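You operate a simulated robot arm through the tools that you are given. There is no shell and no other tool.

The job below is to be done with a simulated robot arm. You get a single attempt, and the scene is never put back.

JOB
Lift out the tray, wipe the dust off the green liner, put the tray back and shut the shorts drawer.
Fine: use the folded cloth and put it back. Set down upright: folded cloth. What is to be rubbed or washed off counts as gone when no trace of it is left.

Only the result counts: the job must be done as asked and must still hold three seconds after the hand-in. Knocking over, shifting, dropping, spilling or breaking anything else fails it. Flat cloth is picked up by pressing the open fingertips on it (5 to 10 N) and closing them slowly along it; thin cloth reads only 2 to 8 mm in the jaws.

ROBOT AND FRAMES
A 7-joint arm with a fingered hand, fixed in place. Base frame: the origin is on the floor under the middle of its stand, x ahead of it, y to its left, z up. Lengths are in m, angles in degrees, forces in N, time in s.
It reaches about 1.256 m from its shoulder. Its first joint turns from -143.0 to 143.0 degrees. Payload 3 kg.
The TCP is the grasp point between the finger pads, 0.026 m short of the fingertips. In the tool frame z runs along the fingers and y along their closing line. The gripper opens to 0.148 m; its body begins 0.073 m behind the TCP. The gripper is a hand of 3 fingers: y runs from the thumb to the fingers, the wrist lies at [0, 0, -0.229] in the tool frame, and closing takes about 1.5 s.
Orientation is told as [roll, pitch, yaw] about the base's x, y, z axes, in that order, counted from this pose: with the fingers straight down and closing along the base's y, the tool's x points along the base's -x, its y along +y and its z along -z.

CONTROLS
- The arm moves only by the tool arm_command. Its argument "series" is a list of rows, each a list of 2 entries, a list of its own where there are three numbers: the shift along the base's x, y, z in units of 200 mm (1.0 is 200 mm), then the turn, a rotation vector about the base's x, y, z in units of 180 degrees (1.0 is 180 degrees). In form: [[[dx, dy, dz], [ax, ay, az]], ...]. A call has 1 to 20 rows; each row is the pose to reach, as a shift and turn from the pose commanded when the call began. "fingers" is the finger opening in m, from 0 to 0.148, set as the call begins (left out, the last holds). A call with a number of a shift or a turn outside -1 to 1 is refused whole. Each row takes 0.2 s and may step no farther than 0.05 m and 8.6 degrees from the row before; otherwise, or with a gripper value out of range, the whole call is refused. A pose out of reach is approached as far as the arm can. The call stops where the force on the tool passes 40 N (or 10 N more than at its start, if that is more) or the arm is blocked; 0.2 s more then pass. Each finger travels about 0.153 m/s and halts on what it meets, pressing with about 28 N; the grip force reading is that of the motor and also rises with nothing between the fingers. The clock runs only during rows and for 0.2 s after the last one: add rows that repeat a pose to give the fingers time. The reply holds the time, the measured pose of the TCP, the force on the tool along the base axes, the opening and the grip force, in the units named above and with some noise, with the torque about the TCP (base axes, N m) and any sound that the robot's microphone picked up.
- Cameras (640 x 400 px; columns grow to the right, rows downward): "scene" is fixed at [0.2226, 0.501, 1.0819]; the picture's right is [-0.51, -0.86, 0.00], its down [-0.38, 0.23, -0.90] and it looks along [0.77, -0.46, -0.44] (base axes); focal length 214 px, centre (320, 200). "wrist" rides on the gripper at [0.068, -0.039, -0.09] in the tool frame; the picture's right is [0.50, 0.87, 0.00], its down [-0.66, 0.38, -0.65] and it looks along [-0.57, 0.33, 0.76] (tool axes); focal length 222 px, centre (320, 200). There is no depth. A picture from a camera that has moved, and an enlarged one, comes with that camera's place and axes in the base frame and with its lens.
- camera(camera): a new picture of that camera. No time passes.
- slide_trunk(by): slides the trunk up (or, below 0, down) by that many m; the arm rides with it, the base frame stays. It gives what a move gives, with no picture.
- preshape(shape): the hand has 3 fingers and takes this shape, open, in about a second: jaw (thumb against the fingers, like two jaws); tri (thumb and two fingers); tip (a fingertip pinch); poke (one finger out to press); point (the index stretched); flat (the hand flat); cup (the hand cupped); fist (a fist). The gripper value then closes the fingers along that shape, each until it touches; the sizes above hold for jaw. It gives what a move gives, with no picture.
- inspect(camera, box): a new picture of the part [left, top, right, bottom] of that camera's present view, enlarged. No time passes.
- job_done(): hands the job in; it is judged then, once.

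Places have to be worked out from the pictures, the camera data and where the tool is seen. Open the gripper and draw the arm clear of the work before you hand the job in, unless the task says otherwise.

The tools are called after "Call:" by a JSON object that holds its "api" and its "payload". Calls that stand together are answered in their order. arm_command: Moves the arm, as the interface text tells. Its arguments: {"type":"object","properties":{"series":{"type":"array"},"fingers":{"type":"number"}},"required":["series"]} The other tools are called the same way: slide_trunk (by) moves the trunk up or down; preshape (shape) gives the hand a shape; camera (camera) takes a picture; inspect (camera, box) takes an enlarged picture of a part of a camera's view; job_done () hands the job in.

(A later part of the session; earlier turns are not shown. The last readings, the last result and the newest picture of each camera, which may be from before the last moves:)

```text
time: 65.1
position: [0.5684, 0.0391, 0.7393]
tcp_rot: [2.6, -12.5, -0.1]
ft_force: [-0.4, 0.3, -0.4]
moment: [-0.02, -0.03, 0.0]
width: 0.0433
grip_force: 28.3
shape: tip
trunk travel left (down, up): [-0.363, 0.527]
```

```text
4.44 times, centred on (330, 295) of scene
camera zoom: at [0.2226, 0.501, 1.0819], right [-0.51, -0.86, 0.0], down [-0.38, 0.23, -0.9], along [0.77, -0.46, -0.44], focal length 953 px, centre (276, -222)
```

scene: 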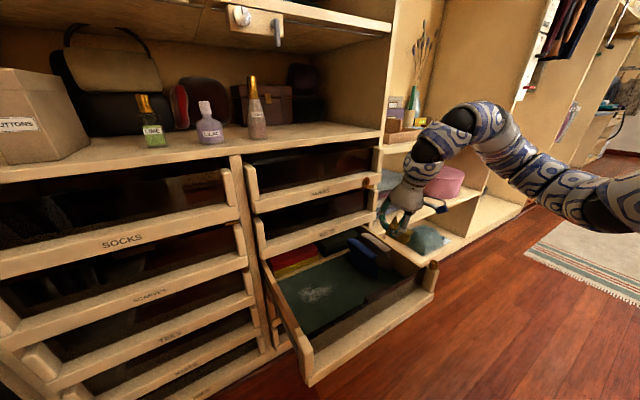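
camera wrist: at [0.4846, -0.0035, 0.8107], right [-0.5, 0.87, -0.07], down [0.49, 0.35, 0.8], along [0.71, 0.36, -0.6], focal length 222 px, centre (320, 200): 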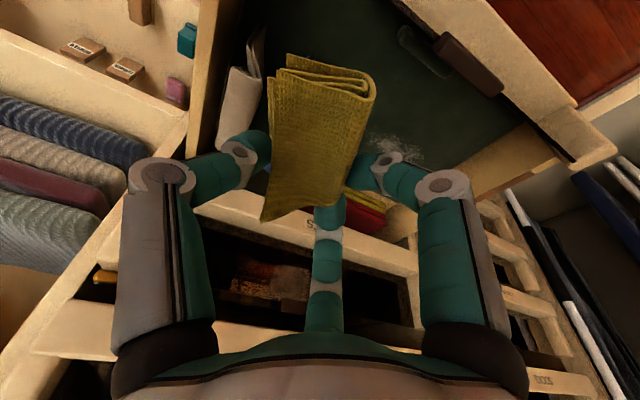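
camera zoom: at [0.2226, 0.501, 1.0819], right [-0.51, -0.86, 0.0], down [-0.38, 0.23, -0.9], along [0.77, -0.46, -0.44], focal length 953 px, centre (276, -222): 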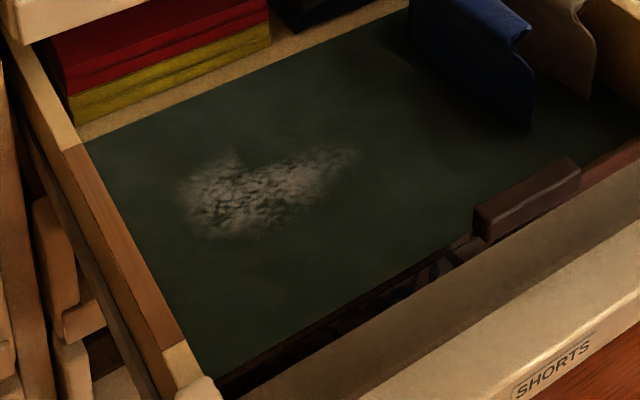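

The dust patch is the pale smear at x 0.645–0.725, y 0.155–0.30; the stadium outline looks like part of the liner, so I will look at it again later. I correct the small roll and move the cloth to above the right end of the dust.

Call:
{"api": "arm_command", "payload": {"series": [[[0.05, 0.15, -0.05], [-0.005, 0, 0]], [[0.12, 0.3, -0.15], [-0.01, 0, 0]], [[0.22, 0.42, -0.28], [-0.0144, 0.002, 0]], [[0.33, 0.52, -0.42], [-0.0144, 0.004, 0]], [[0.44, 0.6, -0.56], [-0.0144, 0.004, 0]], [[0.533, 0.63, -0.7], [-0.0144, 0.004, 0]]]}}

Call:
{"api": "camera", "payload": {"camera": "wrist"}}

Call:
{"api": "inspect", "payload": {"camera": "scene", "box": [260, 200, 420, 320]}}

```text
time: 66.5
position: [0.6756, 0.1617, 0.6007]
tcp_rot: [-0.2, -11.8, 0.5]
ft_force: [0.0, 0.1, -0.7]
moment: [0.0, 0.01, 0.01]
width: 0.0432
grip_force: 27.9
shape: tip
out of reach, approached as far as the arm can: row 1, 2
trunk travel left (down, up): [-0.363, 0.527]
```

```text
taken
camera wrist: at [0.5932, 0.1237, 0.6747], right [-0.5, 0.86, -0.1], down [0.5, 0.38, 0.77], along [0.71, 0.33, -0.63], focal length 222 px, centre (320, 200)
```

wrist: 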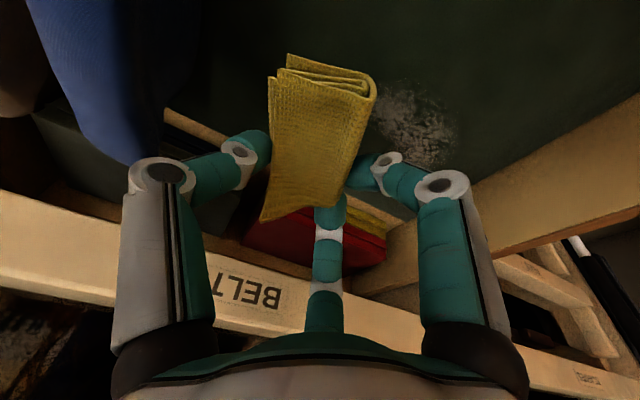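

```text
3.33 times, centred on (340, 260) of scene
camera zoom: at [0.2226, 0.501, 1.0819], right [-0.51, -0.86, 0.0], down [-0.38, 0.23, -0.9], along [0.77, -0.46, -0.44], focal length 715 px, centre (253, 0)
```

zoom: 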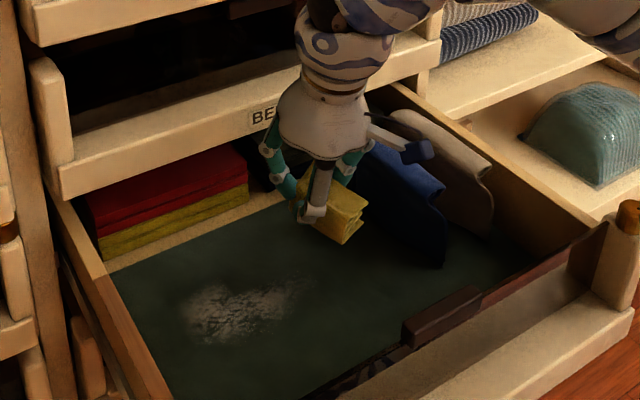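

The cloth is clear of the blue garment and next to the dust's right end. I lower it to just above the liner.

Call:
{"api": "arm_command", "payload": {"series": [[[0.0, 0.0, -0.12], [0, 0, 0]], [[0.0, 0.0, -0.24], [0, 0, 0]], [[0.0, 0.0, -0.34], [0, 0, 0]], [[0.0, 0.0, -0.39], [0, 0, 0]]]}}

Call:
{"api": "arm_command", "payload": {"series": [[[0.0, 0.0, -0.01], [0, 0, 0]], [[0.0, 0.0, -0.02], [0, 0, 0]], [[0.0, 0.0, -0.03], [0, 0, 0]]]}}

Call:
{"api": "inspect", "payload": {"camera": "scene", "box": [280, 220, 400, 310]}}

```text
time: 67.5
position: [0.6748, 0.1666, 0.5221]
tcp_rot: [0.0, -11.9, 0.4]
ft_force: [2.2, 0.4, 2.7]
moment: [-0.07, 0.02, 0.04]
width: 0.0431
grip_force: 27.9
shape: tip
trunk travel left (down, up): [-0.363, 0.527]
```

```text
time: 68.3
position: [0.6762, 0.1653, 0.5164]
tcp_rot: [0.0, -11.9, 0.4]
ft_force: [4.5, -0.3, 16.2]
moment: [-0.53, 0.11, 0.1]
width: 0.0436
grip_force: 27.8
shape: tip
trunk travel left (down, up): [-0.363, 0.527]
```

```text
4.44 times, centred on (340, 265) of scene
camera zoom: at [0.2226, 0.501, 1.0819], right [-0.51, -0.86, 0.0], down [-0.38, 0.23, -0.9], along [0.77, -0.46, -0.44], focal length 953 px, centre (231, -89)
```

zoom: 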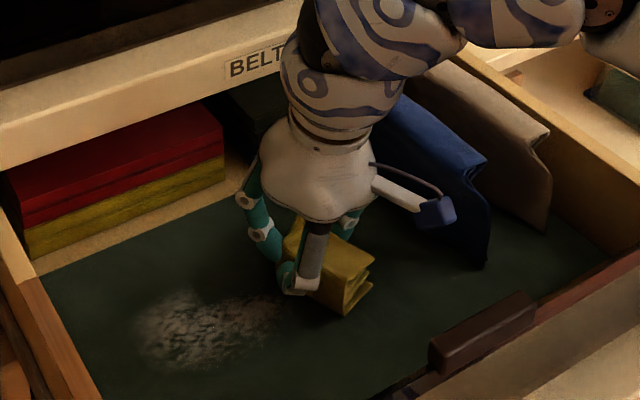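

Contact came at TCP z about 0.522, and I now press 16 N, more than wanted, so I ease up by 4 mm and look at how the cloth sits.

Call:
{"api": "arm_command", "payload": {"series": [[[0.0, 0.0, 0.01], [0, 0, 0]], [[0.0, 0.0, 0.02], [0, 0, 0]]]}}

Call:
{"api": "inspect", "payload": {"camera": "scene", "box": [320, 245, 380, 295]}}

Call:
{"api": "camera", "payload": {"camera": "wrist"}}

```text
time: 68.9
position: [0.675, 0.1652, 0.5186]
tcp_rot: [-0.1, -11.7, 0.4]
ft_force: [-0.6, -0.7, 1.4]
moment: [-0.08, 0.09, 0.01]
width: 0.0432
grip_force: 28.0
shape: tip
trunk travel left (down, up): [-0.363, 0.527]
```

```text
8.00 times, centred on (350, 270) of scene
camera zoom: at [0.2226, 0.501, 1.0819], right [-0.51, -0.86, 0.0], down [-0.38, 0.23, -0.9], along [0.77, -0.46, -0.44], focal length 1716 px, centre (80, -360)
```

zoom: 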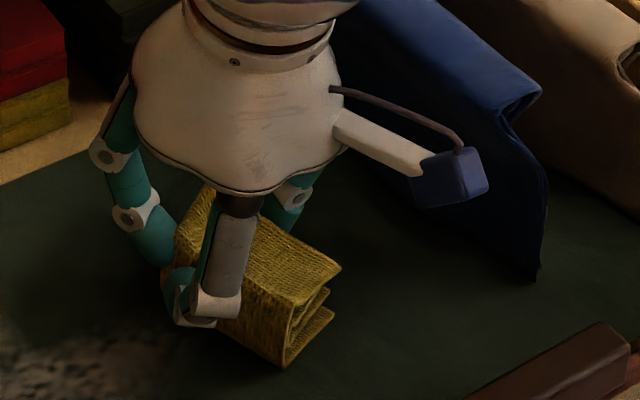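

```text
taken
camera wrist: at [0.5922, 0.126, 0.593], right [-0.5, 0.86, -0.1], down [0.51, 0.38, 0.77], along [0.71, 0.33, -0.63], focal length 222 px, centre (320, 200)
```

wrist: 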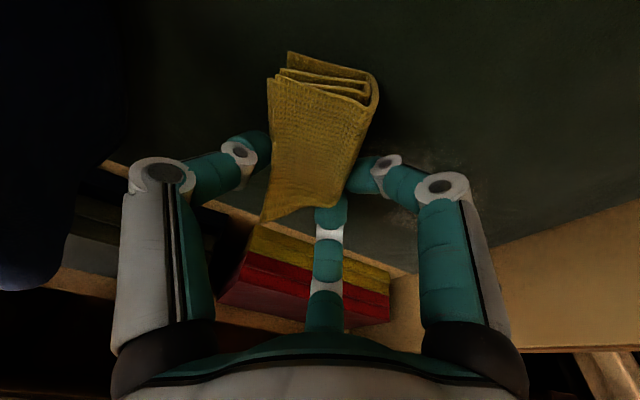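

The cloth now lies on the liner with light contact. I press slightly (about 1.5 mm more) and make a first stroke along +y across the dust.

Call:
{"api": "arm_command", "payload": {"series": [[[0.0, 0.0, -0.008], [0, 0, 0]], [[0.0, 0.08, -0.008], [0, 0, 0]], [[0.0, 0.16, -0.008], [0, 0, 0]], [[0.0, 0.24, -0.008], [0, 0, 0]], [[0.0, 0.32, -0.008], [0, 0, 0]], [[0.0, 0.4, -0.008], [0, 0, 0]], [[0.0, 0.48, -0.008], [0, 0, 0]], [[0.0, 0.56, -0.008], [0, 0, 0]], [[0.0, 0.64, -0.008], [0, 0, 0]], [[0.0, 0.68, -0.008], [0, 0, 0]]]}}

Call:
{"api": "inspect", "payload": {"camera": "scene", "box": [280, 220, 400, 310]}}

Call:
{"api": "camera", "payload": {"camera": "wrist"}}

```text
time: 71.1
position: [0.6751, 0.3025, 0.52]
tcp_rot: [-0.1, -12.0, 0.5]
ft_force: [-0.6, 1.0, 0.3]
moment: [0.0, 0.01, 0.01]
width: 0.0433
grip_force: 28.1
shape: tip
trunk travel left (down, up): [-0.363, 0.527]
```

```text
4.44 times, centred on (340, 265) of scene
camera zoom: at [0.2226, 0.501, 1.0819], right [-0.51, -0.86, 0.0], down [-0.38, 0.23, -0.9], along [0.77, -0.46, -0.44], focal length 953 px, centre (231, -89)
```

zoom: 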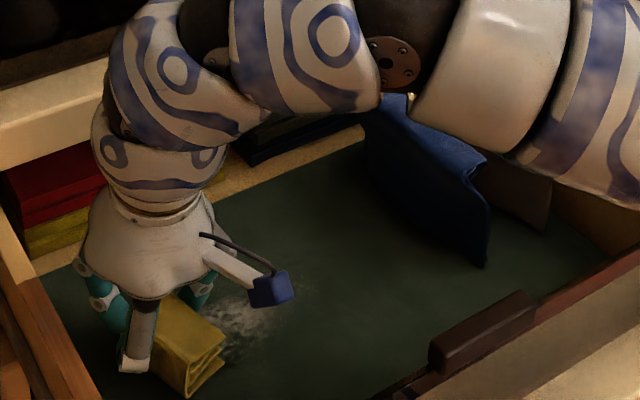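

```text
taken
camera wrist: at [0.5923, 0.263, 0.5935], right [-0.5, 0.86, -0.1], down [0.5, 0.38, 0.77], along [0.71, 0.33, -0.62], focal length 222 px, centre (320, 200)
```

wrist: 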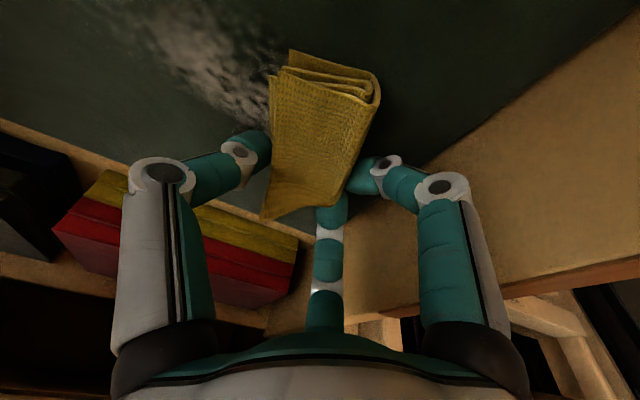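

The first stroke had no real contact force, so the dust remains. I lower further here in small steps until the reading shows about 5–8 N.

Call:
{"api": "arm_command", "payload": {"series": [[[0.0, 0.0, -0.01], [0, 0, 0]], [[0.0, 0.0, -0.02], [0, 0, 0]]]}}

```text
time: 71.7
position: [0.6753, 0.3021, 0.5156]
tcp_rot: [0.0, -12.1, 0.4]
ft_force: [3.0, 1.9, 9.3]
moment: [-0.19, 0.08, 0.04]
width: 0.043
grip_force: 28.3
shape: tip
trunk travel left (down, up): [-0.363, 0.527]
```

Now 9 N is on the cloth. I wipe back along -y at this height.

Call:
{"api": "arm_command", "payload": {"series": [[[0.0, -0.06, 0.0], [0, 0, 0]], [[0.0, -0.12, 0.0], [0, 0, 0]], [[0.0, -0.18, 0.0], [0, 0, 0]], [[0.0, -0.24, 0.0], [0, 0, 0]], [[0.0, -0.3, 0.0], [0, 0, 0]], [[0.0, -0.36, 0.0], [0, 0, 0]], [[0.0, -0.42, 0.0], [0, 0, 0]], [[0.0, -0.48, 0.0], [0, 0, 0]], [[0.0, -0.54, 0.0], [0, 0, 0]], [[0.0, -0.6, 0.0], [0, 0, 0]], [[0.0, -0.66, 0.0], [0, 0, 0]], [[0.0, -0.7, 0.0], [0, 0, 0]]]}}

Call:
{"api": "inspect", "payload": {"camera": "scene", "box": [280, 220, 400, 310]}}

Call:
{"api": "camera", "payload": {"camera": "wrist"}}

```text
time: 74.3
position: [0.6756, 0.1616, 0.5151]
tcp_rot: [-0.1, -12.0, 0.4]
ft_force: [-0.1, 8.6, 16.6]
moment: [-0.12, 0.02, -0.04]
width: 0.0428
grip_force: 28.3
shape: tip
trunk travel left (down, up): [-0.363, 0.527]
```

```text
4.44 times, centred on (340, 265) of scene
camera zoom: at [0.2226, 0.501, 1.0819], right [-0.51, -0.86, 0.0], down [-0.38, 0.23, -0.9], along [0.77, -0.46, -0.44], focal length 953 px, centre (231, -89)
```

zoom: 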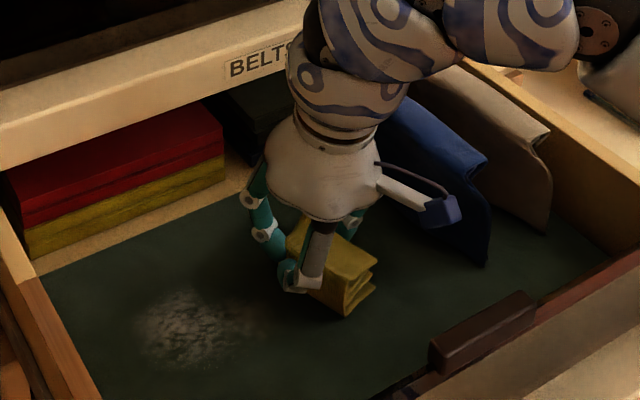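

```text
taken
camera wrist: at [0.5925, 0.1216, 0.5885], right [-0.5, 0.86, -0.1], down [0.5, 0.38, 0.77], along [0.71, 0.33, -0.62], focal length 222 px, centre (320, 200)
```

wrist: 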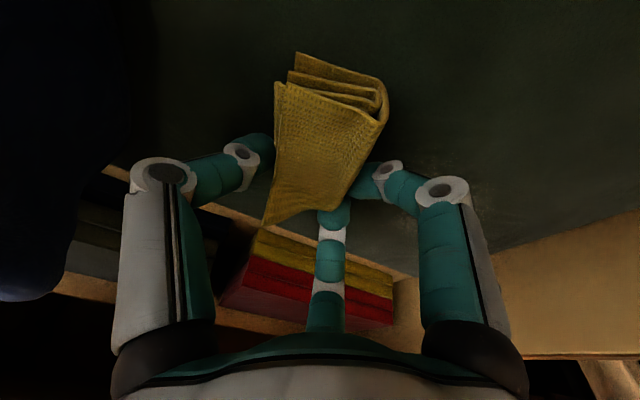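

The dust is visibly fainter after one pressed stroke. I continue with back-and-forth strokes at slightly less pressure, also stepping in x.

Call:
{"api": "arm_command", "payload": {"series": [[[0.0, 0.07, 0.006], [0, 0, 0]], [[0.0, 0.14, 0.006], [0, 0, 0]], [[0.0, 0.21, 0.006], [0, 0, 0]], [[0.0, 0.28, 0.006], [0, 0, 0]], [[0.0, 0.35, 0.006], [0, 0, 0]], [[0.0, 0.42, 0.004], [0, 0, 0]], [[0.0, 0.49, 0.002], [0, 0, 0]], [[0.0, 0.56, 0.0], [0, 0, 0]], [[0.0, 0.63, 0.0], [0, 0, 0]], [[0.0, 0.7, 0.0], [0, 0, 0]]]}}

Call:
{"api": "inspect", "payload": {"camera": "scene", "box": [280, 220, 400, 310]}}

Call:
{"api": "camera", "payload": {"camera": "wrist"}}

```text
time: 76.5
position: [0.6742, 0.3034, 0.5135]
tcp_rot: [0.0, -11.8, 0.5]
ft_force: [-1.2, -1.8, 6.7]
moment: [-0.29, 0.0, -0.05]
width: 0.0446
grip_force: 27.8
shape: tip
trunk travel left (down, up): [-0.363, 0.527]
```

```text
4.44 times, centred on (340, 265) of scene
camera zoom: at [0.2226, 0.501, 1.0819], right [-0.51, -0.86, 0.0], down [-0.38, 0.23, -0.9], along [0.77, -0.46, -0.44], focal length 953 px, centre (231, -89)
```

zoom: 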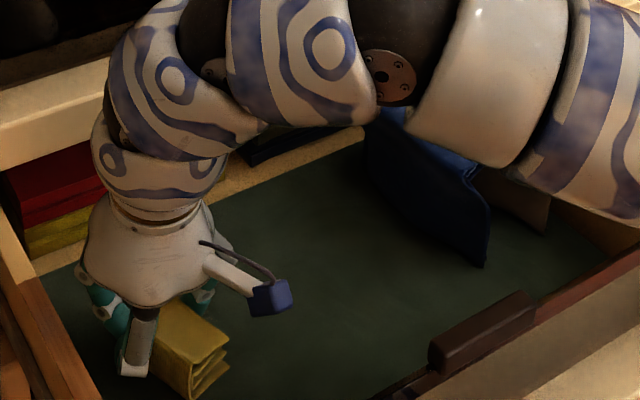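

```text
taken
camera wrist: at [0.5913, 0.2638, 0.5876], right [-0.5, 0.86, -0.1], down [0.5, 0.38, 0.77], along [0.71, 0.33, -0.62], focal length 222 px, centre (320, 200)
```

wrist: 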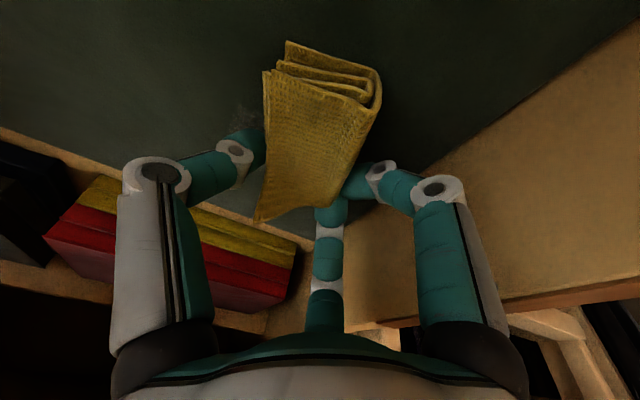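

Most of the dust is gone, only a faint residue near the thumb is left. I wipe back with x shifted +12 mm.

Call:
{"api": "arm_command", "payload": {"series": [[[0.03, 0.0, 0.0], [0, 0, 0]], [[0.06, -0.05, 0.0], [0, 0, 0]], [[0.06, -0.12, 0.0], [0, 0, 0]], [[0.06, -0.19, 0.0], [0, 0, 0]], [[0.06, -0.26, 0.0], [0, 0, 0]], [[0.06, -0.33, 0.0], [0, 0, 0]], [[0.06, -0.4, 0.002], [0, 0, 0]], [[0.06, -0.47, 0.004], [0, 0, 0]], [[0.06, -0.54, 0.006], [0, 0, 0]], [[0.06, -0.61, 0.006], [0, 0, 0]], [[0.06, -0.68, 0.006], [0, 0, 0]]]}}

Call:
{"api": "inspect", "payload": {"camera": "scene", "box": [280, 220, 400, 310]}}

Call:
{"api": "inspect", "payload": {"camera": "wrist", "box": [330, 40, 560, 240]}}

```text
time: 78.9
position: [0.6848, 0.1635, 0.5165]
tcp_rot: [-0.1, -11.8, 0.5]
ft_force: [0.1, -0.1, -0.5]
moment: [0.02, -0.02, -0.01]
width: 0.044
grip_force: 27.7
shape: tip
trunk travel left (down, up): [-0.363, 0.527]
```

```text
4.44 times, centred on (340, 265) of scene
camera zoom: at [0.2226, 0.501, 1.0819], right [-0.51, -0.86, 0.0], down [-0.38, 0.23, -0.9], along [0.77, -0.46, -0.44], focal length 953 px, centre (231, -89)
```

zoom: 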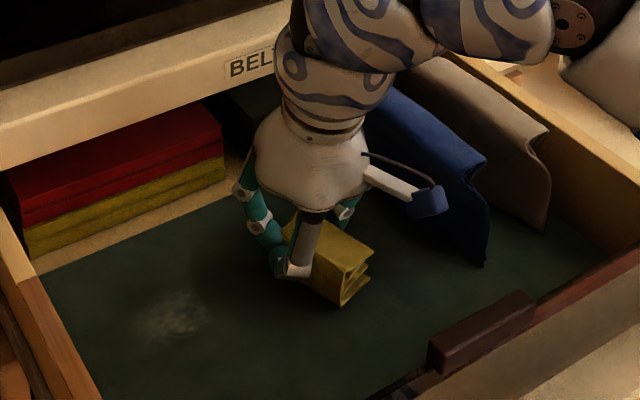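

```text
2.00 times, centred on (445, 140) of wrist
camera zoom: at [0.6024, 0.125, 0.5911], right [-0.5, 0.86, -0.1], down [0.5, 0.38, 0.77], along [0.71, 0.33, -0.63], focal length 444 px, centre (70, 320)
```

zoom: 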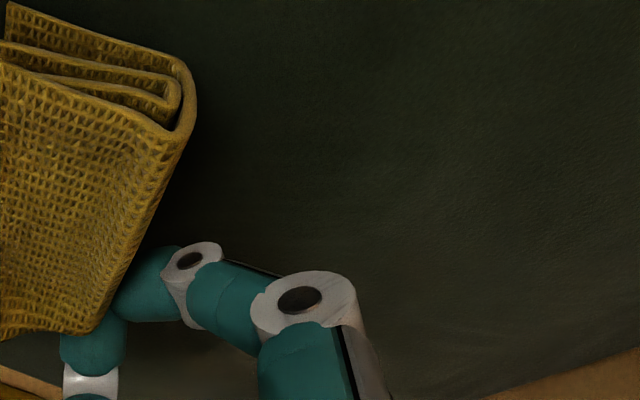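

A small residue remains at about x 0.67–0.715, y 0.245–0.305, and contact was lost at the stroke's end. I move there and press down in small steps.

Call:
{"api": "arm_command", "payload": {"series": [[[0.0, 0.12, 0.0], [0, 0, 0]], [[0.0, 0.24, 0.0], [0, 0, 0]], [[0.0, 0.36, 0.0], [0, 0, 0]], [[0.0, 0.36, -0.012], [0, 0, 0]], [[0.0, 0.36, -0.018], [0, 0, 0]]]}}

```text
time: 80.1
position: [0.6852, 0.2369, 0.5131]
tcp_rot: [0.0, -11.9, 0.4]
ft_force: [2.5, 1.5, 9.5]
moment: [-0.25, 0.03, 0.07]
width: 0.0436
grip_force: 27.9
shape: tip
trunk travel left (down, up): [-0.363, 0.527]
```

The cloth presses with 9.5 N. I rub back and forth over the residue, stepping x a little.

Call:
{"api": "arm_command", "payload": {"series": [[[0.0, 0.07, 0.0], [0, 0, 0]], [[0.0, 0.14, 0.0], [0, 0, 0]], [[0.0, 0.21, 0.0], [0, 0, 0]], [[0.0, 0.28, 0.0], [0, 0, 0]], [[0.0, 0.34, 0.0], [0, 0, 0]], [[0.04, 0.34, 0.0], [0, 0, 0]], [[0.04, 0.27, 0.0], [0, 0, 0]], [[0.04, 0.2, 0.0], [0, 0, 0]], [[0.04, 0.13, 0.0], [0, 0, 0]], [[0.04, 0.06, 0.0], [0, 0, 0]], [[0.04, 0.0, 0.0], [0, 0, 0]], [[0.0, 0.0, 0.0], [0, 0, 0]], [[-0.04, 0.0, 0.0], [0, 0, 0]], [[-0.04, 0.07, 0.0], [0, 0, 0]], [[-0.04, 0.14, 0.0], [0, 0, 0]], [[-0.04, 0.21, 0.0], [0, 0, 0]], [[-0.04, 0.28, 0.0], [0, 0, 0]], [[-0.04, 0.34, 0.0], [0, 0, 0]]]}}

Call:
{"api": "camera", "payload": {"camera": "wrist"}}

Call:
{"api": "inspect", "payload": {"camera": "scene", "box": [280, 220, 400, 310]}}

```text
time: 83.9
position: [0.6798, 0.3073, 0.5108]
tcp_rot: [-0.1, -11.8, 0.4]
ft_force: [-1.1, -2.6, 4.8]
moment: [-0.23, 0.01, 0.03]
width: 0.0425
grip_force: 28.3
shape: tip
trunk travel left (down, up): [-0.363, 0.527]
```

```text
taken
camera wrist: at [0.5963, 0.2666, 0.5844], right [-0.5, 0.86, -0.1], down [0.5, 0.38, 0.77], along [0.71, 0.33, -0.63], focal length 222 px, centre (320, 200)
```

wrist: 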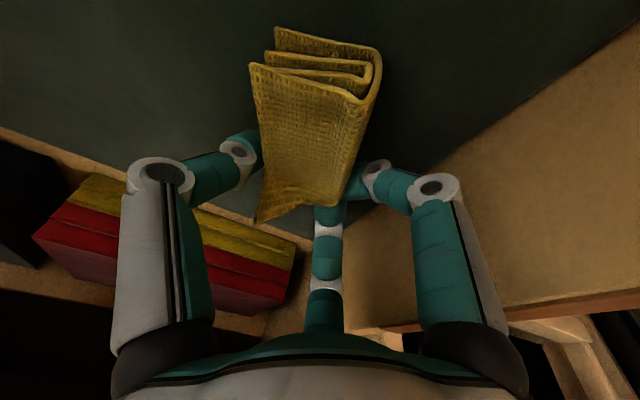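

```text
4.44 times, centred on (340, 265) of scene
camera zoom: at [0.2226, 0.501, 1.0819], right [-0.51, -0.86, 0.0], down [-0.38, 0.23, -0.9], along [0.77, -0.46, -0.44], focal length 953 px, centre (231, -89)
```

zoom: 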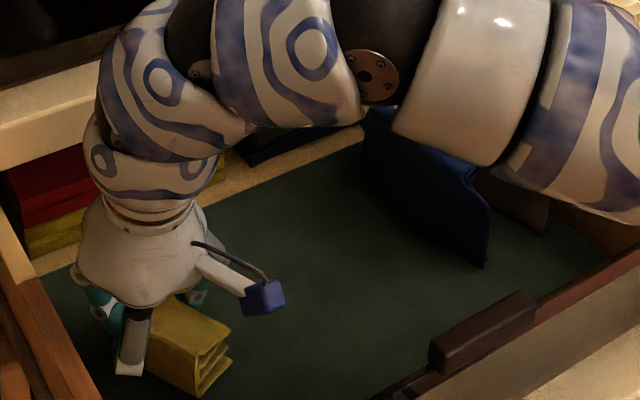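

The visible liner looks clean now. I lift the cloth and move aside to inspect the whole wiped area.

Call:
{"api": "arm_command", "payload": {"series": [[[-0.02, -0.05, 0.15], [0, 0, 0]], [[-0.1, -0.25, 0.3], [0, 0, 0]], [[-0.2, -0.45, 0.5], [0, 0, 0]], [[-0.3, -0.65, 0.7], [0, 0, 0]], [[-0.3, -0.8, 0.8], [0, 0, 0]]]}}

Call:
{"api": "inspect", "payload": {"camera": "scene", "box": [270, 240, 370, 310]}}

Call:
{"api": "inspect", "payload": {"camera": "wrist", "box": [320, 0, 560, 180]}}

```text
refused: row 2 steps farther than a row can; nothing moved
```

```text
5.71 times, centred on (320, 275) of scene
camera zoom: at [0.2226, 0.501, 1.0819], right [-0.51, -0.86, 0.0], down [-0.38, 0.23, -0.9], along [0.77, -0.46, -0.44], focal length 1226 px, centre (320, -229)
```

zoom: 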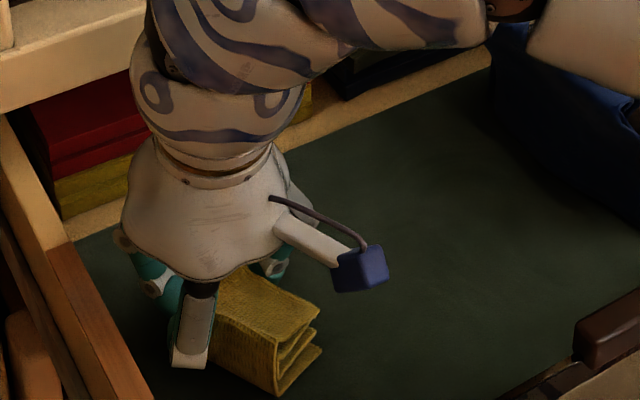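

```text
2.22 times, centred on (440, 90) of wrist
camera zoom: at [0.5963, 0.2666, 0.5844], right [-0.5, 0.86, -0.1], down [0.5, 0.38, 0.77], along [0.71, 0.33, -0.63], focal length 494 px, centre (53, 444)
```

zoom: 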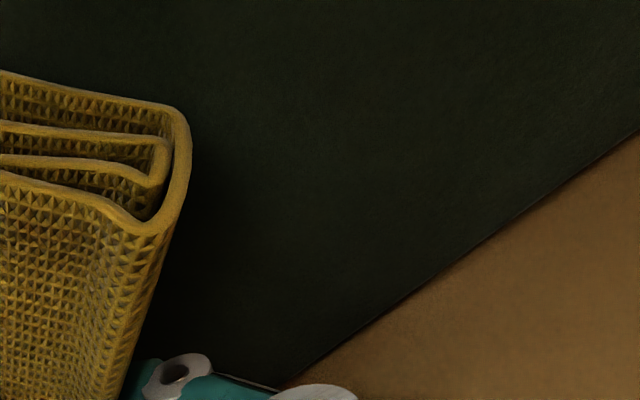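

The last move was refused for too large a step, so nothing moved. I repeat it with smaller rows.

Call:
{"api": "arm_command", "payload": {"series": [[[0.0, -0.03, 0.12], [0, 0, 0]], [[-0.03, -0.15, 0.25], [0, 0, 0]], [[-0.08, -0.3, 0.38], [0, 0, 0]], [[-0.14, -0.45, 0.5], [0, 0, 0]], [[-0.2, -0.6, 0.62], [0, 0, 0]], [[-0.25, -0.75, 0.72], [0, 0, 0]]]}}

Call:
{"api": "inspect", "payload": {"camera": "scene", "box": [270, 240, 370, 310]}}

Call:
{"api": "camera", "payload": {"camera": "wrist"}}

Call:
{"api": "inspect", "payload": {"camera": "wrist", "box": [320, 0, 560, 180]}}

```text
time: 85.3
position: [0.6307, 0.1547, 0.6544]
tcp_rot: [-0.2, -11.8, 0.4]
ft_force: [-0.1, 0.0, -0.3]
moment: [-0.02, -0.03, -0.01]
width: 0.042
grip_force: 27.8
shape: tip
trunk travel left (down, up): [-0.363, 0.527]
```

```text
5.71 times, centred on (320, 275) of scene
camera zoom: at [0.2226, 0.501, 1.0819], right [-0.51, -0.86, 0.0], down [-0.38, 0.23, -0.9], along [0.77, -0.46, -0.44], focal length 1226 px, centre (320, -229)
```

zoom: 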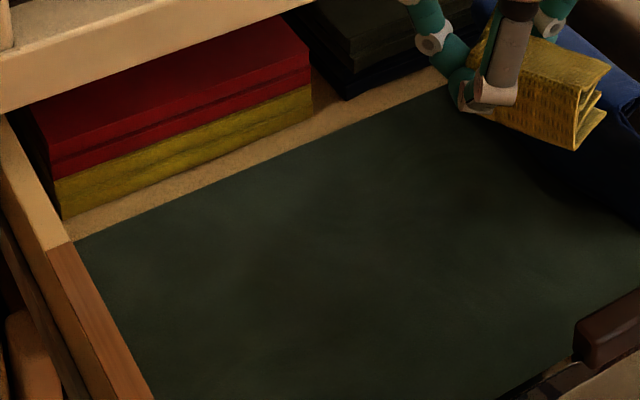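

```text
taken
camera wrist: at [0.5475, 0.1152, 0.7292], right [-0.5, 0.86, -0.1], down [0.5, 0.38, 0.77], along [0.71, 0.33, -0.63], focal length 222 px, centre (320, 200)
```

wrist: 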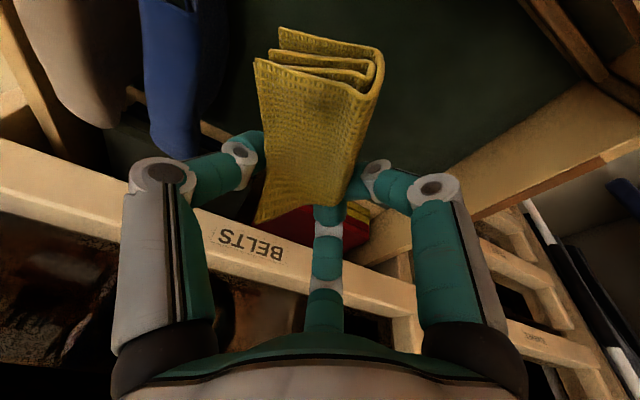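

```text
2.22 times, centred on (440, 90) of wrist
camera zoom: at [0.5475, 0.1152, 0.7292], right [-0.5, 0.86, -0.1], down [0.5, 0.38, 0.77], along [0.71, 0.33, -0.63], focal length 494 px, centre (53, 444)
```

zoom: 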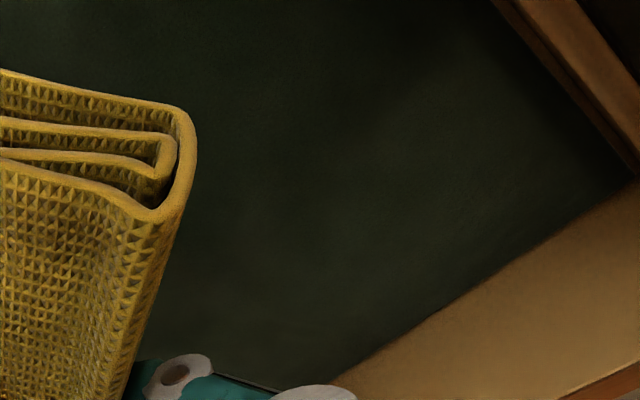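

The liner looks clean. I zoom in strongly on the former dust area to check for faint traces.

Call:
{"api": "inspect", "payload": {"camera": "scene", "box": [290, 260, 350, 310]}}

Call:
{"api": "inspect", "payload": {"camera": "scene", "box": [300, 275, 330, 305]}}

```text
8.00 times, centred on (320, 285) of scene
camera zoom: at [0.2226, 0.501, 1.0819], right [-0.51, -0.86, 0.0], down [-0.38, 0.23, -0.9], along [0.77, -0.46, -0.44], focal length 1716 px, centre (320, -480)
```

zoom: 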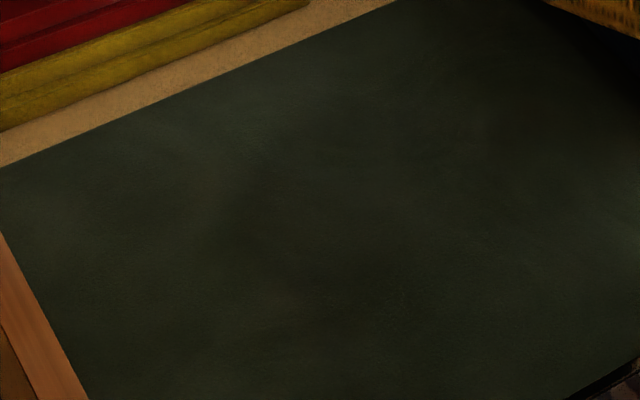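

```text
13.33 times, centred on (315, 290) of scene
camera zoom: at [0.2226, 0.501, 1.0819], right [-0.51, -0.86, 0.0], down [-0.38, 0.23, -0.9], along [0.77, -0.46, -0.44], focal length 2860 px, centre (387, -1000)
```

zoom: 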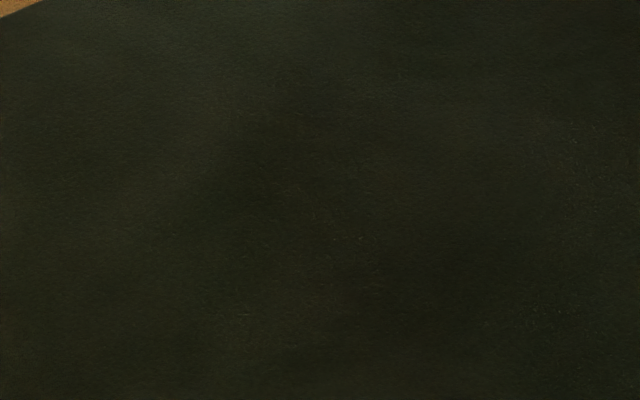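

A few tiny specks may remain at about x 0.63–0.67. I make another pass nearer the front: lower the cloth again at (0.65, 0.165).

Call:
{"api": "arm_command", "payload": {"series": [[[0.05, 0.03, -0.15], [0, 0, 0]], [[0.0965, 0.05, -0.3], [0, 0, 0]], [[0.0965, 0.05, -0.45], [0, 0, 0]], [[0.0965, 0.05, -0.6], [0, 0, 0]], [[0.0965, 0.05, -0.68], [0, 0, 0]], [[0.0965, 0.05, -0.7], [0, 0, 0]]]}}

Call:
{"api": "arm_command", "payload": {"series": [[[0.0, 0.0, -0.005], [0, 0, 0]], [[0.0, 0.0, -0.01], [0, 0, 0]]]}}

```text
time: 86.7
position: [0.6494, 0.1645, 0.514]
tcp_rot: [-0.1, -11.8, 0.5]
ft_force: [0.4, 0.7, -0.2]
moment: [0.01, 0.0, -0.04]
width: 0.0414
grip_force: 28.7
shape: tip
trunk travel left (down, up): [-0.363, 0.527]
```

```text
time: 87.3
position: [0.6483, 0.1658, 0.5122]
tcp_rot: [-0.1, -11.9, 0.5]
ft_force: [-0.7, -0.1, 0.2]
moment: [-0.01, -0.02, -0.01]
width: 0.0416
grip_force: 27.6
shape: tip
trunk travel left (down, up): [-0.363, 0.527]
```

No contact yet at z 0.512; I keep lowering in 1–1.5 mm steps.

Call:
{"api": "arm_command", "payload": {"series": [[[0.0, 0.0, -0.006], [0, 0, 0]], [[0.0, 0.0, -0.012], [0, 0, 0]]]}}

Call:
{"api": "arm_command", "payload": {"series": [[[0.0, 0.0, -0.006], [0, 0, 0]], [[0.0, 0.0, -0.01], [0, 0, 0]]]}}

```text
time: 87.9
position: [0.6484, 0.1654, 0.5117]
tcp_rot: [-0.1, -11.8, 0.4]
ft_force: [-0.3, 0.2, 0.4]
moment: [-0.03, 0.02, 0.0]
width: 0.0416
grip_force: 28.5
shape: tip
trunk travel left (down, up): [-0.363, 0.527]
```

```text
time: 88.5
position: [0.6484, 0.1654, 0.5099]
tcp_rot: [0.1, -11.9, 0.5]
ft_force: [2.4, -0.1, 10.2]
moment: [-0.26, 0.04, 0.05]
width: 0.0417
grip_force: 27.5
shape: tip
trunk travel left (down, up): [-0.363, 0.527]
```

Now 10 N presses on the liner at z 0.510. I stroke along +y at x 0.648 and back at x 0.665.

Call:
{"api": "arm_command", "payload": {"series": [[[0.0, 0.07, 0.0], [0, 0, 0]], [[0.0, 0.14, 0.0], [0, 0, 0]], [[0.0, 0.21, 0.0], [0, 0, 0]], [[0.0, 0.28, 0.0], [0, 0, 0]], [[0.0, 0.35, -0.002], [0, 0, 0]], [[0.0, 0.42, -0.003], [0, 0, 0]], [[0.0, 0.49, -0.004], [0, 0, 0]], [[0.0, 0.56, -0.004], [0, 0, 0]], [[0.0, 0.63, -0.004], [0, 0, 0]], [[0.0, 0.68, -0.004], [0, 0, 0]]]}}

Call:
{"api": "arm_command", "payload": {"series": [[[0.08, 0.0, 0.0], [0, 0, 0]], [[0.08, -0.07, 0.0], [0, 0, 0]], [[0.08, -0.14, 0.0], [0, 0, 0]], [[0.08, -0.21, 0.0], [0, 0, 0]], [[0.08, -0.28, 0.0], [0, 0, 0]], [[0.08, -0.35, 0.002], [0, 0, 0]], [[0.08, -0.42, 0.003], [0, 0, 0]], [[0.08, -0.49, 0.004], [0, 0, 0]], [[0.08, -0.56, 0.004], [0, 0, 0]], [[0.08, -0.63, 0.004], [0, 0, 0]], [[0.08, -0.69, 0.004], [0, 0, 0]]]}}

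Call:
{"api": "inspect", "payload": {"camera": "scene", "box": [290, 250, 370, 310]}}

```text
time: 90.7
position: [0.6486, 0.2985, 0.5054]
tcp_rot: [-0.2, -11.7, 0.5]
ft_force: [0.0, 1.4, 0.7]
moment: [0.0, 0.0, -0.02]
width: 0.0261
grip_force: 28.0
shape: tip
trunk travel left (down, up): [-0.363, 0.527]
```

```text
time: 93.1
position: [0.6622, 0.1635, 0.5083]
tcp_rot: [-0.1, -11.8, 0.6]
ft_force: [-0.3, 0.3, 0.6]
moment: [0.02, 0.01, -0.01]
width: 0.0259
grip_force: 28.2
shape: tip
trunk travel left (down, up): [-0.363, 0.527]
```

```text
6.67 times, centred on (330, 280) of scene
camera zoom: at [0.2226, 0.501, 1.0819], right [-0.51, -0.86, 0.0], down [-0.38, 0.23, -0.9], along [0.77, -0.46, -0.44], focal length 1430 px, centre (253, -333)
```

zoom: 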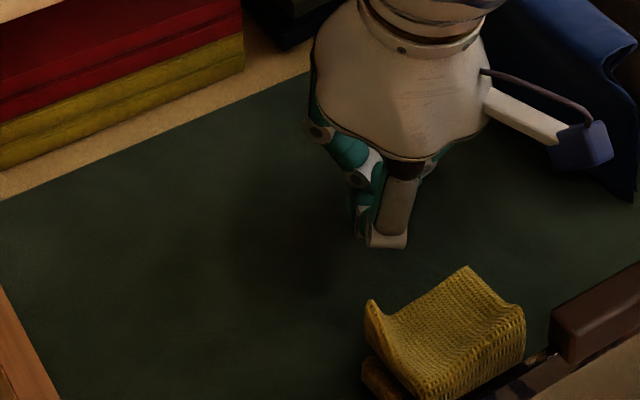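

The width fell to 26 mm: the cloth squeezed out of the grip and lies on the liner near the front. I raise the hand to see how it lies.

Call:
{"api": "arm_command", "payload": {"series": [[[0.0, 0.0, 0.15], [0, 0, 0]], [[0.0, 0.0, 0.3], [0, 0, 0]], [[0.0, 0.0, 0.45], [0, 0, 0]], [[-0.1, -0.1, 0.6], [0, 0, 0]], [[-0.2, -0.2, 0.75], [0, 0, 0]]]}}

Call:
{"api": "camera", "payload": {"camera": "wrist"}}

Call:
{"api": "inspect", "payload": {"camera": "scene", "box": [290, 240, 390, 320]}}

```text
time: 94.3
position: [0.6229, 0.1266, 0.6565]
tcp_rot: [0.0, -11.8, 0.4]
ft_force: [1.0, 0.0, 0.1]
moment: [-0.01, 0.03, -0.01]
width: 0.0261
grip_force: 28.1
shape: tip
trunk travel left (down, up): [-0.363, 0.527]
```

```text
taken
camera wrist: at [0.5397, 0.0869, 0.7308], right [-0.5, 0.86, -0.1], down [0.5, 0.38, 0.77], along [0.71, 0.33, -0.63], focal length 222 px, centre (320, 200)
```

wrist: 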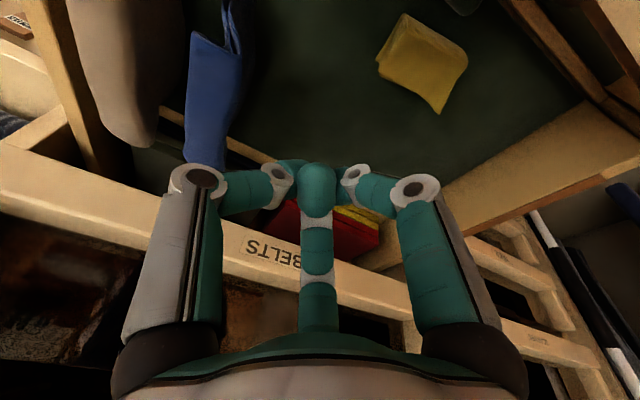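

```text
5.00 times, centred on (340, 280) of scene
camera zoom: at [0.2226, 0.501, 1.0819], right [-0.51, -0.86, 0.0], down [-0.38, 0.23, -0.9], along [0.77, -0.46, -0.44], focal length 1072 px, centre (220, -200)
```

zoom: 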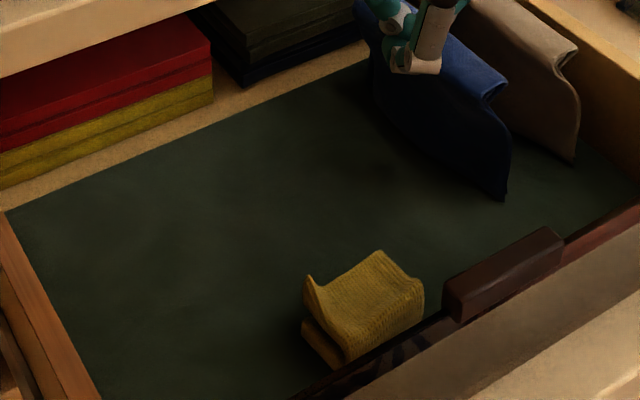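

The cloth lies upright on the liner, turned, at about (0.57, 0.18), and the liner looks clean. I zoom in to get its exact pose for re-grasping.

Call:
{"api": "inspect", "payload": {"camera": "wrist", "box": [340, 0, 500, 130]}}

Call:
{"api": "inspect", "payload": {"camera": "scene", "box": [340, 280, 390, 320]}}

```text
3.08 times, centred on (420, 65) of wrist
camera zoom: at [0.5397, 0.0869, 0.7308], right [-0.5, 0.86, -0.1], down [0.5, 0.38, 0.77], along [0.71, 0.33, -0.63], focal length 684 px, centre (12, 615)
```

zoom: 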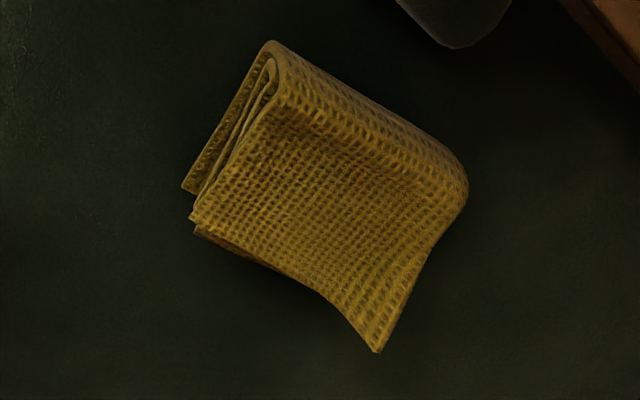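

```text
10.00 times, centred on (365, 300) of scene
camera zoom: at [0.2226, 0.501, 1.0819], right [-0.51, -0.86, 0.0], down [-0.38, 0.23, -0.9], along [0.77, -0.46, -0.44], focal length 2145 px, centre (-130, -800)
```

zoom: 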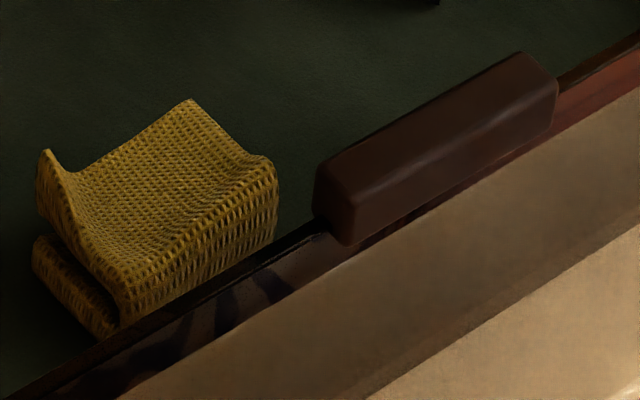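

The cloth sits upright but turned by +90° (fold side toward me, layered end toward -y), spanning x 0.553–0.603, y 0.148–0.222. I will regrip it with the hand yawed +90°, so that turning back later restores its original heading; first I level the hand and raise it.

Call:
{"api": "arm_command", "payload": {"series": [[[0.0, 0.05, 0.12], [0, 0.022, 0]], [[-0.05, 0.1, 0.24], [0, 0.044, 0]], [[-0.1, 0.15, 0.34], [0, 0.0656, 0]]], "fingers": 0.105}}

Call:
{"api": "arm_command", "payload": {"series": [[[0, 0, 0], [0, 0, 0.042]], [[0, 0, 0], [0, 0, 0.084]], [[0, 0, 0], [0, 0, 0.126]], [[0, 0, 0], [0, 0, 0.168]], [[0, 0, 0], [0, 0, 0.21]], [[0, 0, 0], [0, 0, 0.252]], [[0, 0, 0], [0, 0, 0.294]], [[0, 0, 0], [0, 0, 0.336]], [[0, 0, 0], [0, 0, 0.378]], [[0, 0, 0], [0, 0, 0.42]], [[0, 0, 0], [0, 0, 0.46]], [[0, 0, 0], [0, 0, 0.5]]]}}

Call:
{"api": "camera", "payload": {"camera": "wrist"}}

Call:
{"api": "camera", "payload": {"camera": "scene"}}

```text
time: 95.1
position: [0.6148, 0.1413, 0.6923]
tcp_rot: [0.0, -4.4, 0.4]
ft_force: [0.7, -0.3, -0.4]
moment: [0.03, -0.01, 0.03]
width: 0.1048
grip_force: 0.1
shape: tip
out of reach, approached as far as the arm can: row 2, 3
trunk travel left (down, up): [-0.363, 0.527]
```

```text
time: 97.7
position: [0.634, 0.1513, 0.6577]
tcp_rot: [0.1, -4.1, 90.0]
ft_force: [0.2, 0.6, 0.0]
moment: [0.03, 0.03, -0.01]
width: 0.1044
grip_force: 0.1
shape: tip
out of reach, approached as far as the arm can: row 4, 5, 6, 7, 8, 9, 10, 11, 12
trunk travel left (down, up): [-0.363, 0.527]
```

```text
taken
camera wrist: at [0.6743, 0.0785, 0.7429], right [-0.87, -0.5, -0.03], down [-0.38, 0.61, 0.7], along [-0.33, 0.62, -0.71], focal length 222 px, centre (320, 200)
```

wrist: 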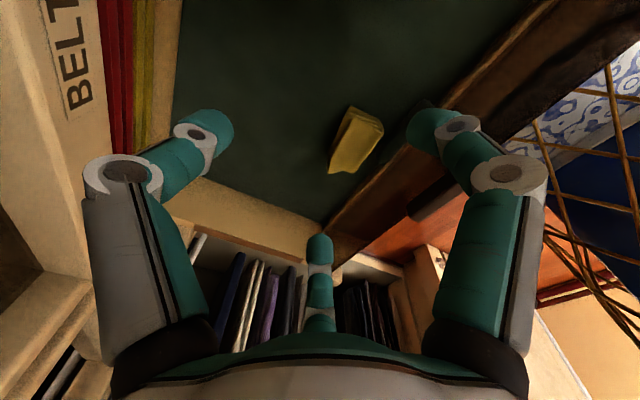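

```text
taken
```

scene: 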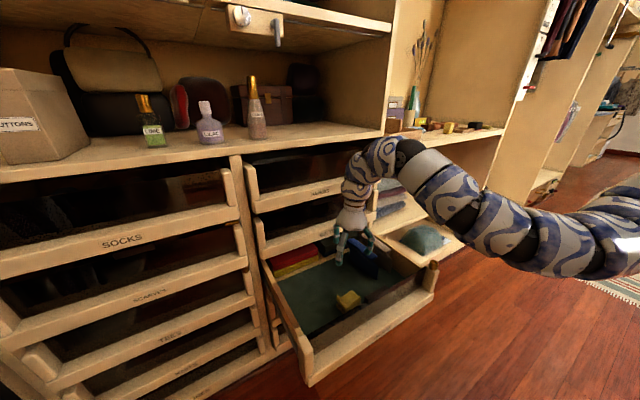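

The yaw of 90° works, but the arm is too folded with the trunk this low. I raise the trunk by 0.2 to gain room.

Call:
{"api": "slide_trunk", "payload": {"by": 0.2}}

Call:
{"api": "arm_command", "payload": {"series": [[[-0.05, 0.0, -0.1], [0, 0.012, 0]], [[-0.1, 0.0, -0.2], [0, 0.023, 0]], [[-0.15, 0.0, -0.3], [0.02, 0.03, 0]], [[-0.2, 0.0, -0.4], [0.04, 0.04, 0]], [[-0.25, 0.05, -0.5], [0.055, 0.055, 0]], [[-0.3, 0.1, -0.6], [0.0667, 0.0672, 0]]]}}

Call:
{"api": "camera", "payload": {"camera": "wrist"}}

Call:
{"api": "inspect", "payload": {"camera": "scene", "box": [280, 200, 420, 320]}}

```text
time: 99.9
position: [0.6346, 0.153, 0.857]
tcp_rot: [0.1, -4.0, 90.0]
ft_force: [0.0, -0.1, 0.1]
moment: [0.01, 0.03, 0.0]
width: 0.1046
grip_force: 0.0
shape: tip
trunk travel left (down, up): [-0.563, 0.327]
```

```text
time: 101.3
position: [0.5735, 0.1715, 0.7362]
tcp_rot: [12.8, -16.1, 87.8]
ft_force: [0.1, 0.0, -0.4]
moment: [-0.01, -0.01, 0.02]
width: 0.1047
grip_force: 0.1
shape: tip
out of reach, approached as far as the arm can: row 4
trunk travel left (down, up): [-0.563, 0.327]
```

```text
taken
camera wrist: at [0.6303, 0.0829, 0.7927], right [-0.86, -0.5, 0.04], down [-0.21, 0.44, 0.87], along [-0.46, 0.75, -0.48], focal length 222 px, centre (320, 200)
```

wrist: 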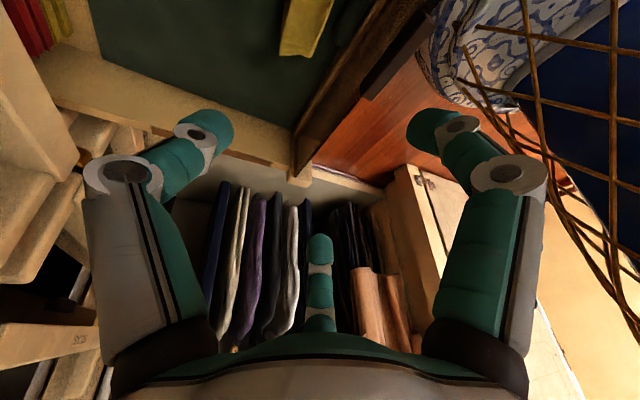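

```text
3.33 times, centred on (350, 260) of scene
camera zoom: at [0.2226, 0.501, 1.0819], right [-0.51, -0.86, 0.0], down [-0.38, 0.23, -0.9], along [0.77, -0.46, -0.44], focal length 715 px, centre (220, 0)
```

zoom: 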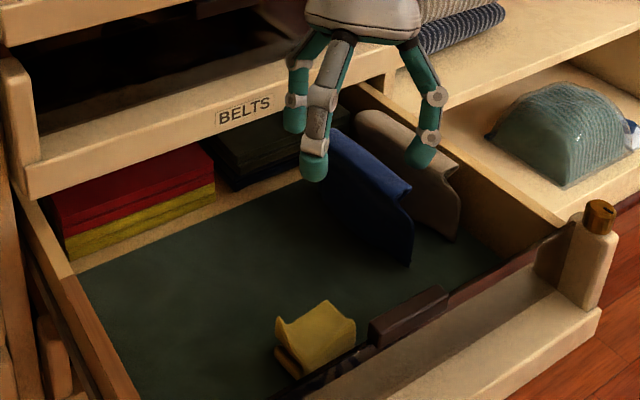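

The tilt came out a few degrees larger than planned, so I correct it by -4° about both axes while lowering to a pre-grasp pose above the cloth.

Call:
{"api": "arm_command", "payload": {"series": [[[0.0, 0.0, -0.17], [-0.008, -0.008, 0]], [[0.0, -0.01, -0.34], [-0.016, -0.016, 0]], [[0.0075, -0.02, -0.51], [-0.0225, -0.0225, 0]], [[0.0075, -0.0275, -0.6], [-0.0225, -0.0225, 0]]]}}

Call:
{"api": "camera", "payload": {"camera": "wrist"}}

Call:
{"api": "inspect", "payload": {"camera": "scene", "box": [280, 220, 420, 325]}}

```text
time: 102.3
position: [0.5751, 0.1656, 0.6154]
tcp_rot: [8.3, -11.9, 88.8]
ft_force: [-0.2, 0.1, 0.0]
moment: [0.01, 0.01, -0.02]
width: 0.1047
grip_force: 0.1
shape: tip
trunk travel left (down, up): [-0.563, 0.327]
```

```text
taken
camera wrist: at [0.6261, 0.0806, 0.6839], right [-0.87, -0.5, 0.02], down [-0.27, 0.5, 0.82], along [-0.42, 0.71, -0.57], focal length 222 px, centre (320, 200)
```

wrist: 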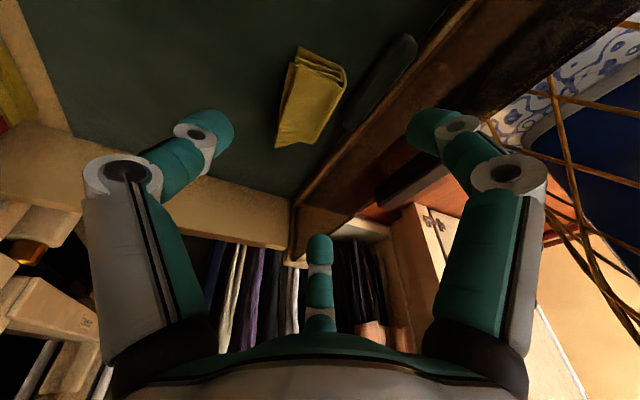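

```text
3.81 times, centred on (350, 272) of scene
camera zoom: at [0.2226, 0.501, 1.0819], right [-0.51, -0.86, 0.0], down [-0.38, 0.23, -0.9], along [0.77, -0.46, -0.44], focal length 817 px, centre (206, -76)
```

zoom: 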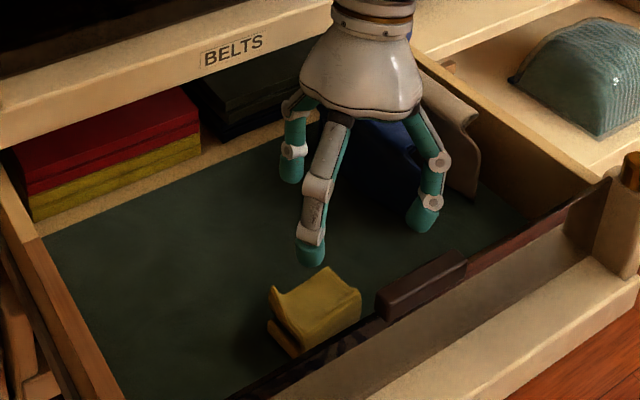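

The wrist view now shows the cloth from the other side. I zoom to measure it once more from here.

Call:
{"api": "inspect", "payload": {"camera": "wrist", "box": [240, 20, 440, 170]}}

```text
2.67 times, centred on (340, 95) of wrist
camera zoom: at [0.6261, 0.0806, 0.6839], right [-0.87, -0.5, 0.02], down [-0.27, 0.5, 0.82], along [-0.42, 0.71, -0.57], focal length 592 px, centre (267, 480)
```

zoom: 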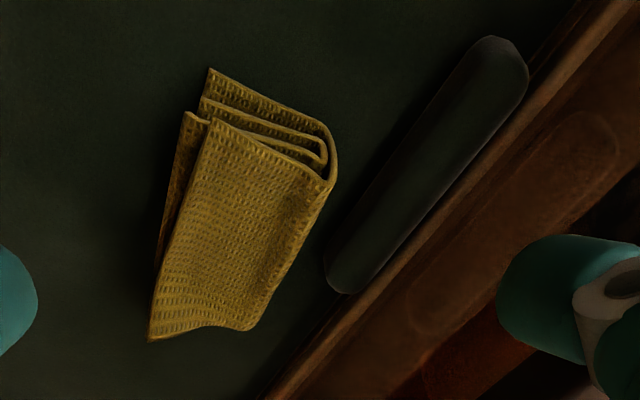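

The cloth is confirmed at x 0.549–0.603, y 0.155–0.222. I descend along the finger line to TCP (0.560, 0.188, 0.516), keeping about 9 mm from the drawer's front panel.

Call:
{"api": "arm_command", "payload": {"series": [[[-0.019, 0.028, -0.125], [0, 0, 0]], [[-0.038, 0.056, -0.25], [0, 0, 0]], [[-0.057, 0.084, -0.37], [0, 0, 0]], [[-0.07, 0.105, -0.46], [0, 0, 0]], [[-0.0755, 0.112, -0.497], [0, 0, 0]]]}}

Call:
{"api": "camera", "payload": {"camera": "wrist"}}

Call:
{"api": "inspect", "payload": {"camera": "scene", "box": [310, 240, 410, 320]}}

```text
time: 103.4
position: [0.5668, 0.1891, 0.5278]
tcp_rot: [7.9, -12.2, 88.9]
ft_force: [4.9, -2.7, 35.6]
moment: [-2.04, 1.23, 0.32]
width: 0.1036
grip_force: 0.1
shape: tip
trunk travel left (down, up): [-0.563, 0.327]
stopped in row 5: the force on the tool passed its limit at 45 N (the readings are from after the stop); the commanded pose is now the measured one
```

```text
taken
camera wrist: at [0.6183, 0.1042, 0.5971], right [-0.87, -0.5, 0.01], down [-0.28, 0.5, 0.82], along [-0.41, 0.71, -0.57], focal length 222 px, centre (320, 200)
```

wrist: 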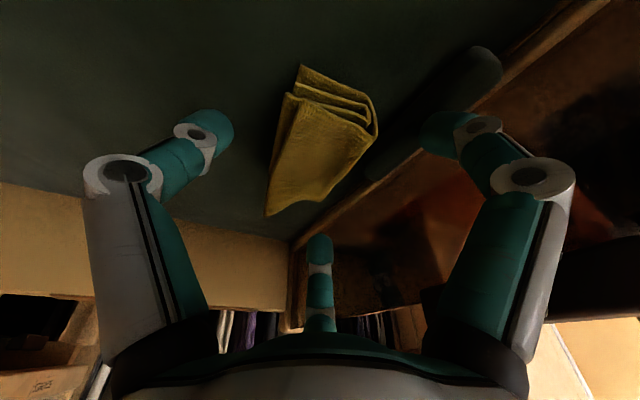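

```text
5.00 times, centred on (360, 280) of scene
camera zoom: at [0.2226, 0.501, 1.0819], right [-0.51, -0.86, 0.0], down [-0.38, 0.23, -0.9], along [0.77, -0.46, -0.44], focal length 1072 px, centre (120, -200)
```

zoom: 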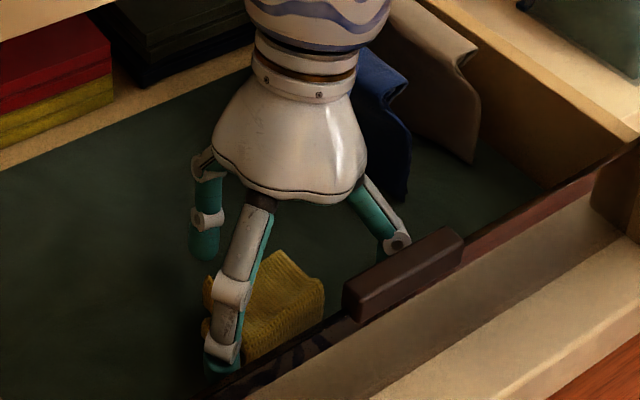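

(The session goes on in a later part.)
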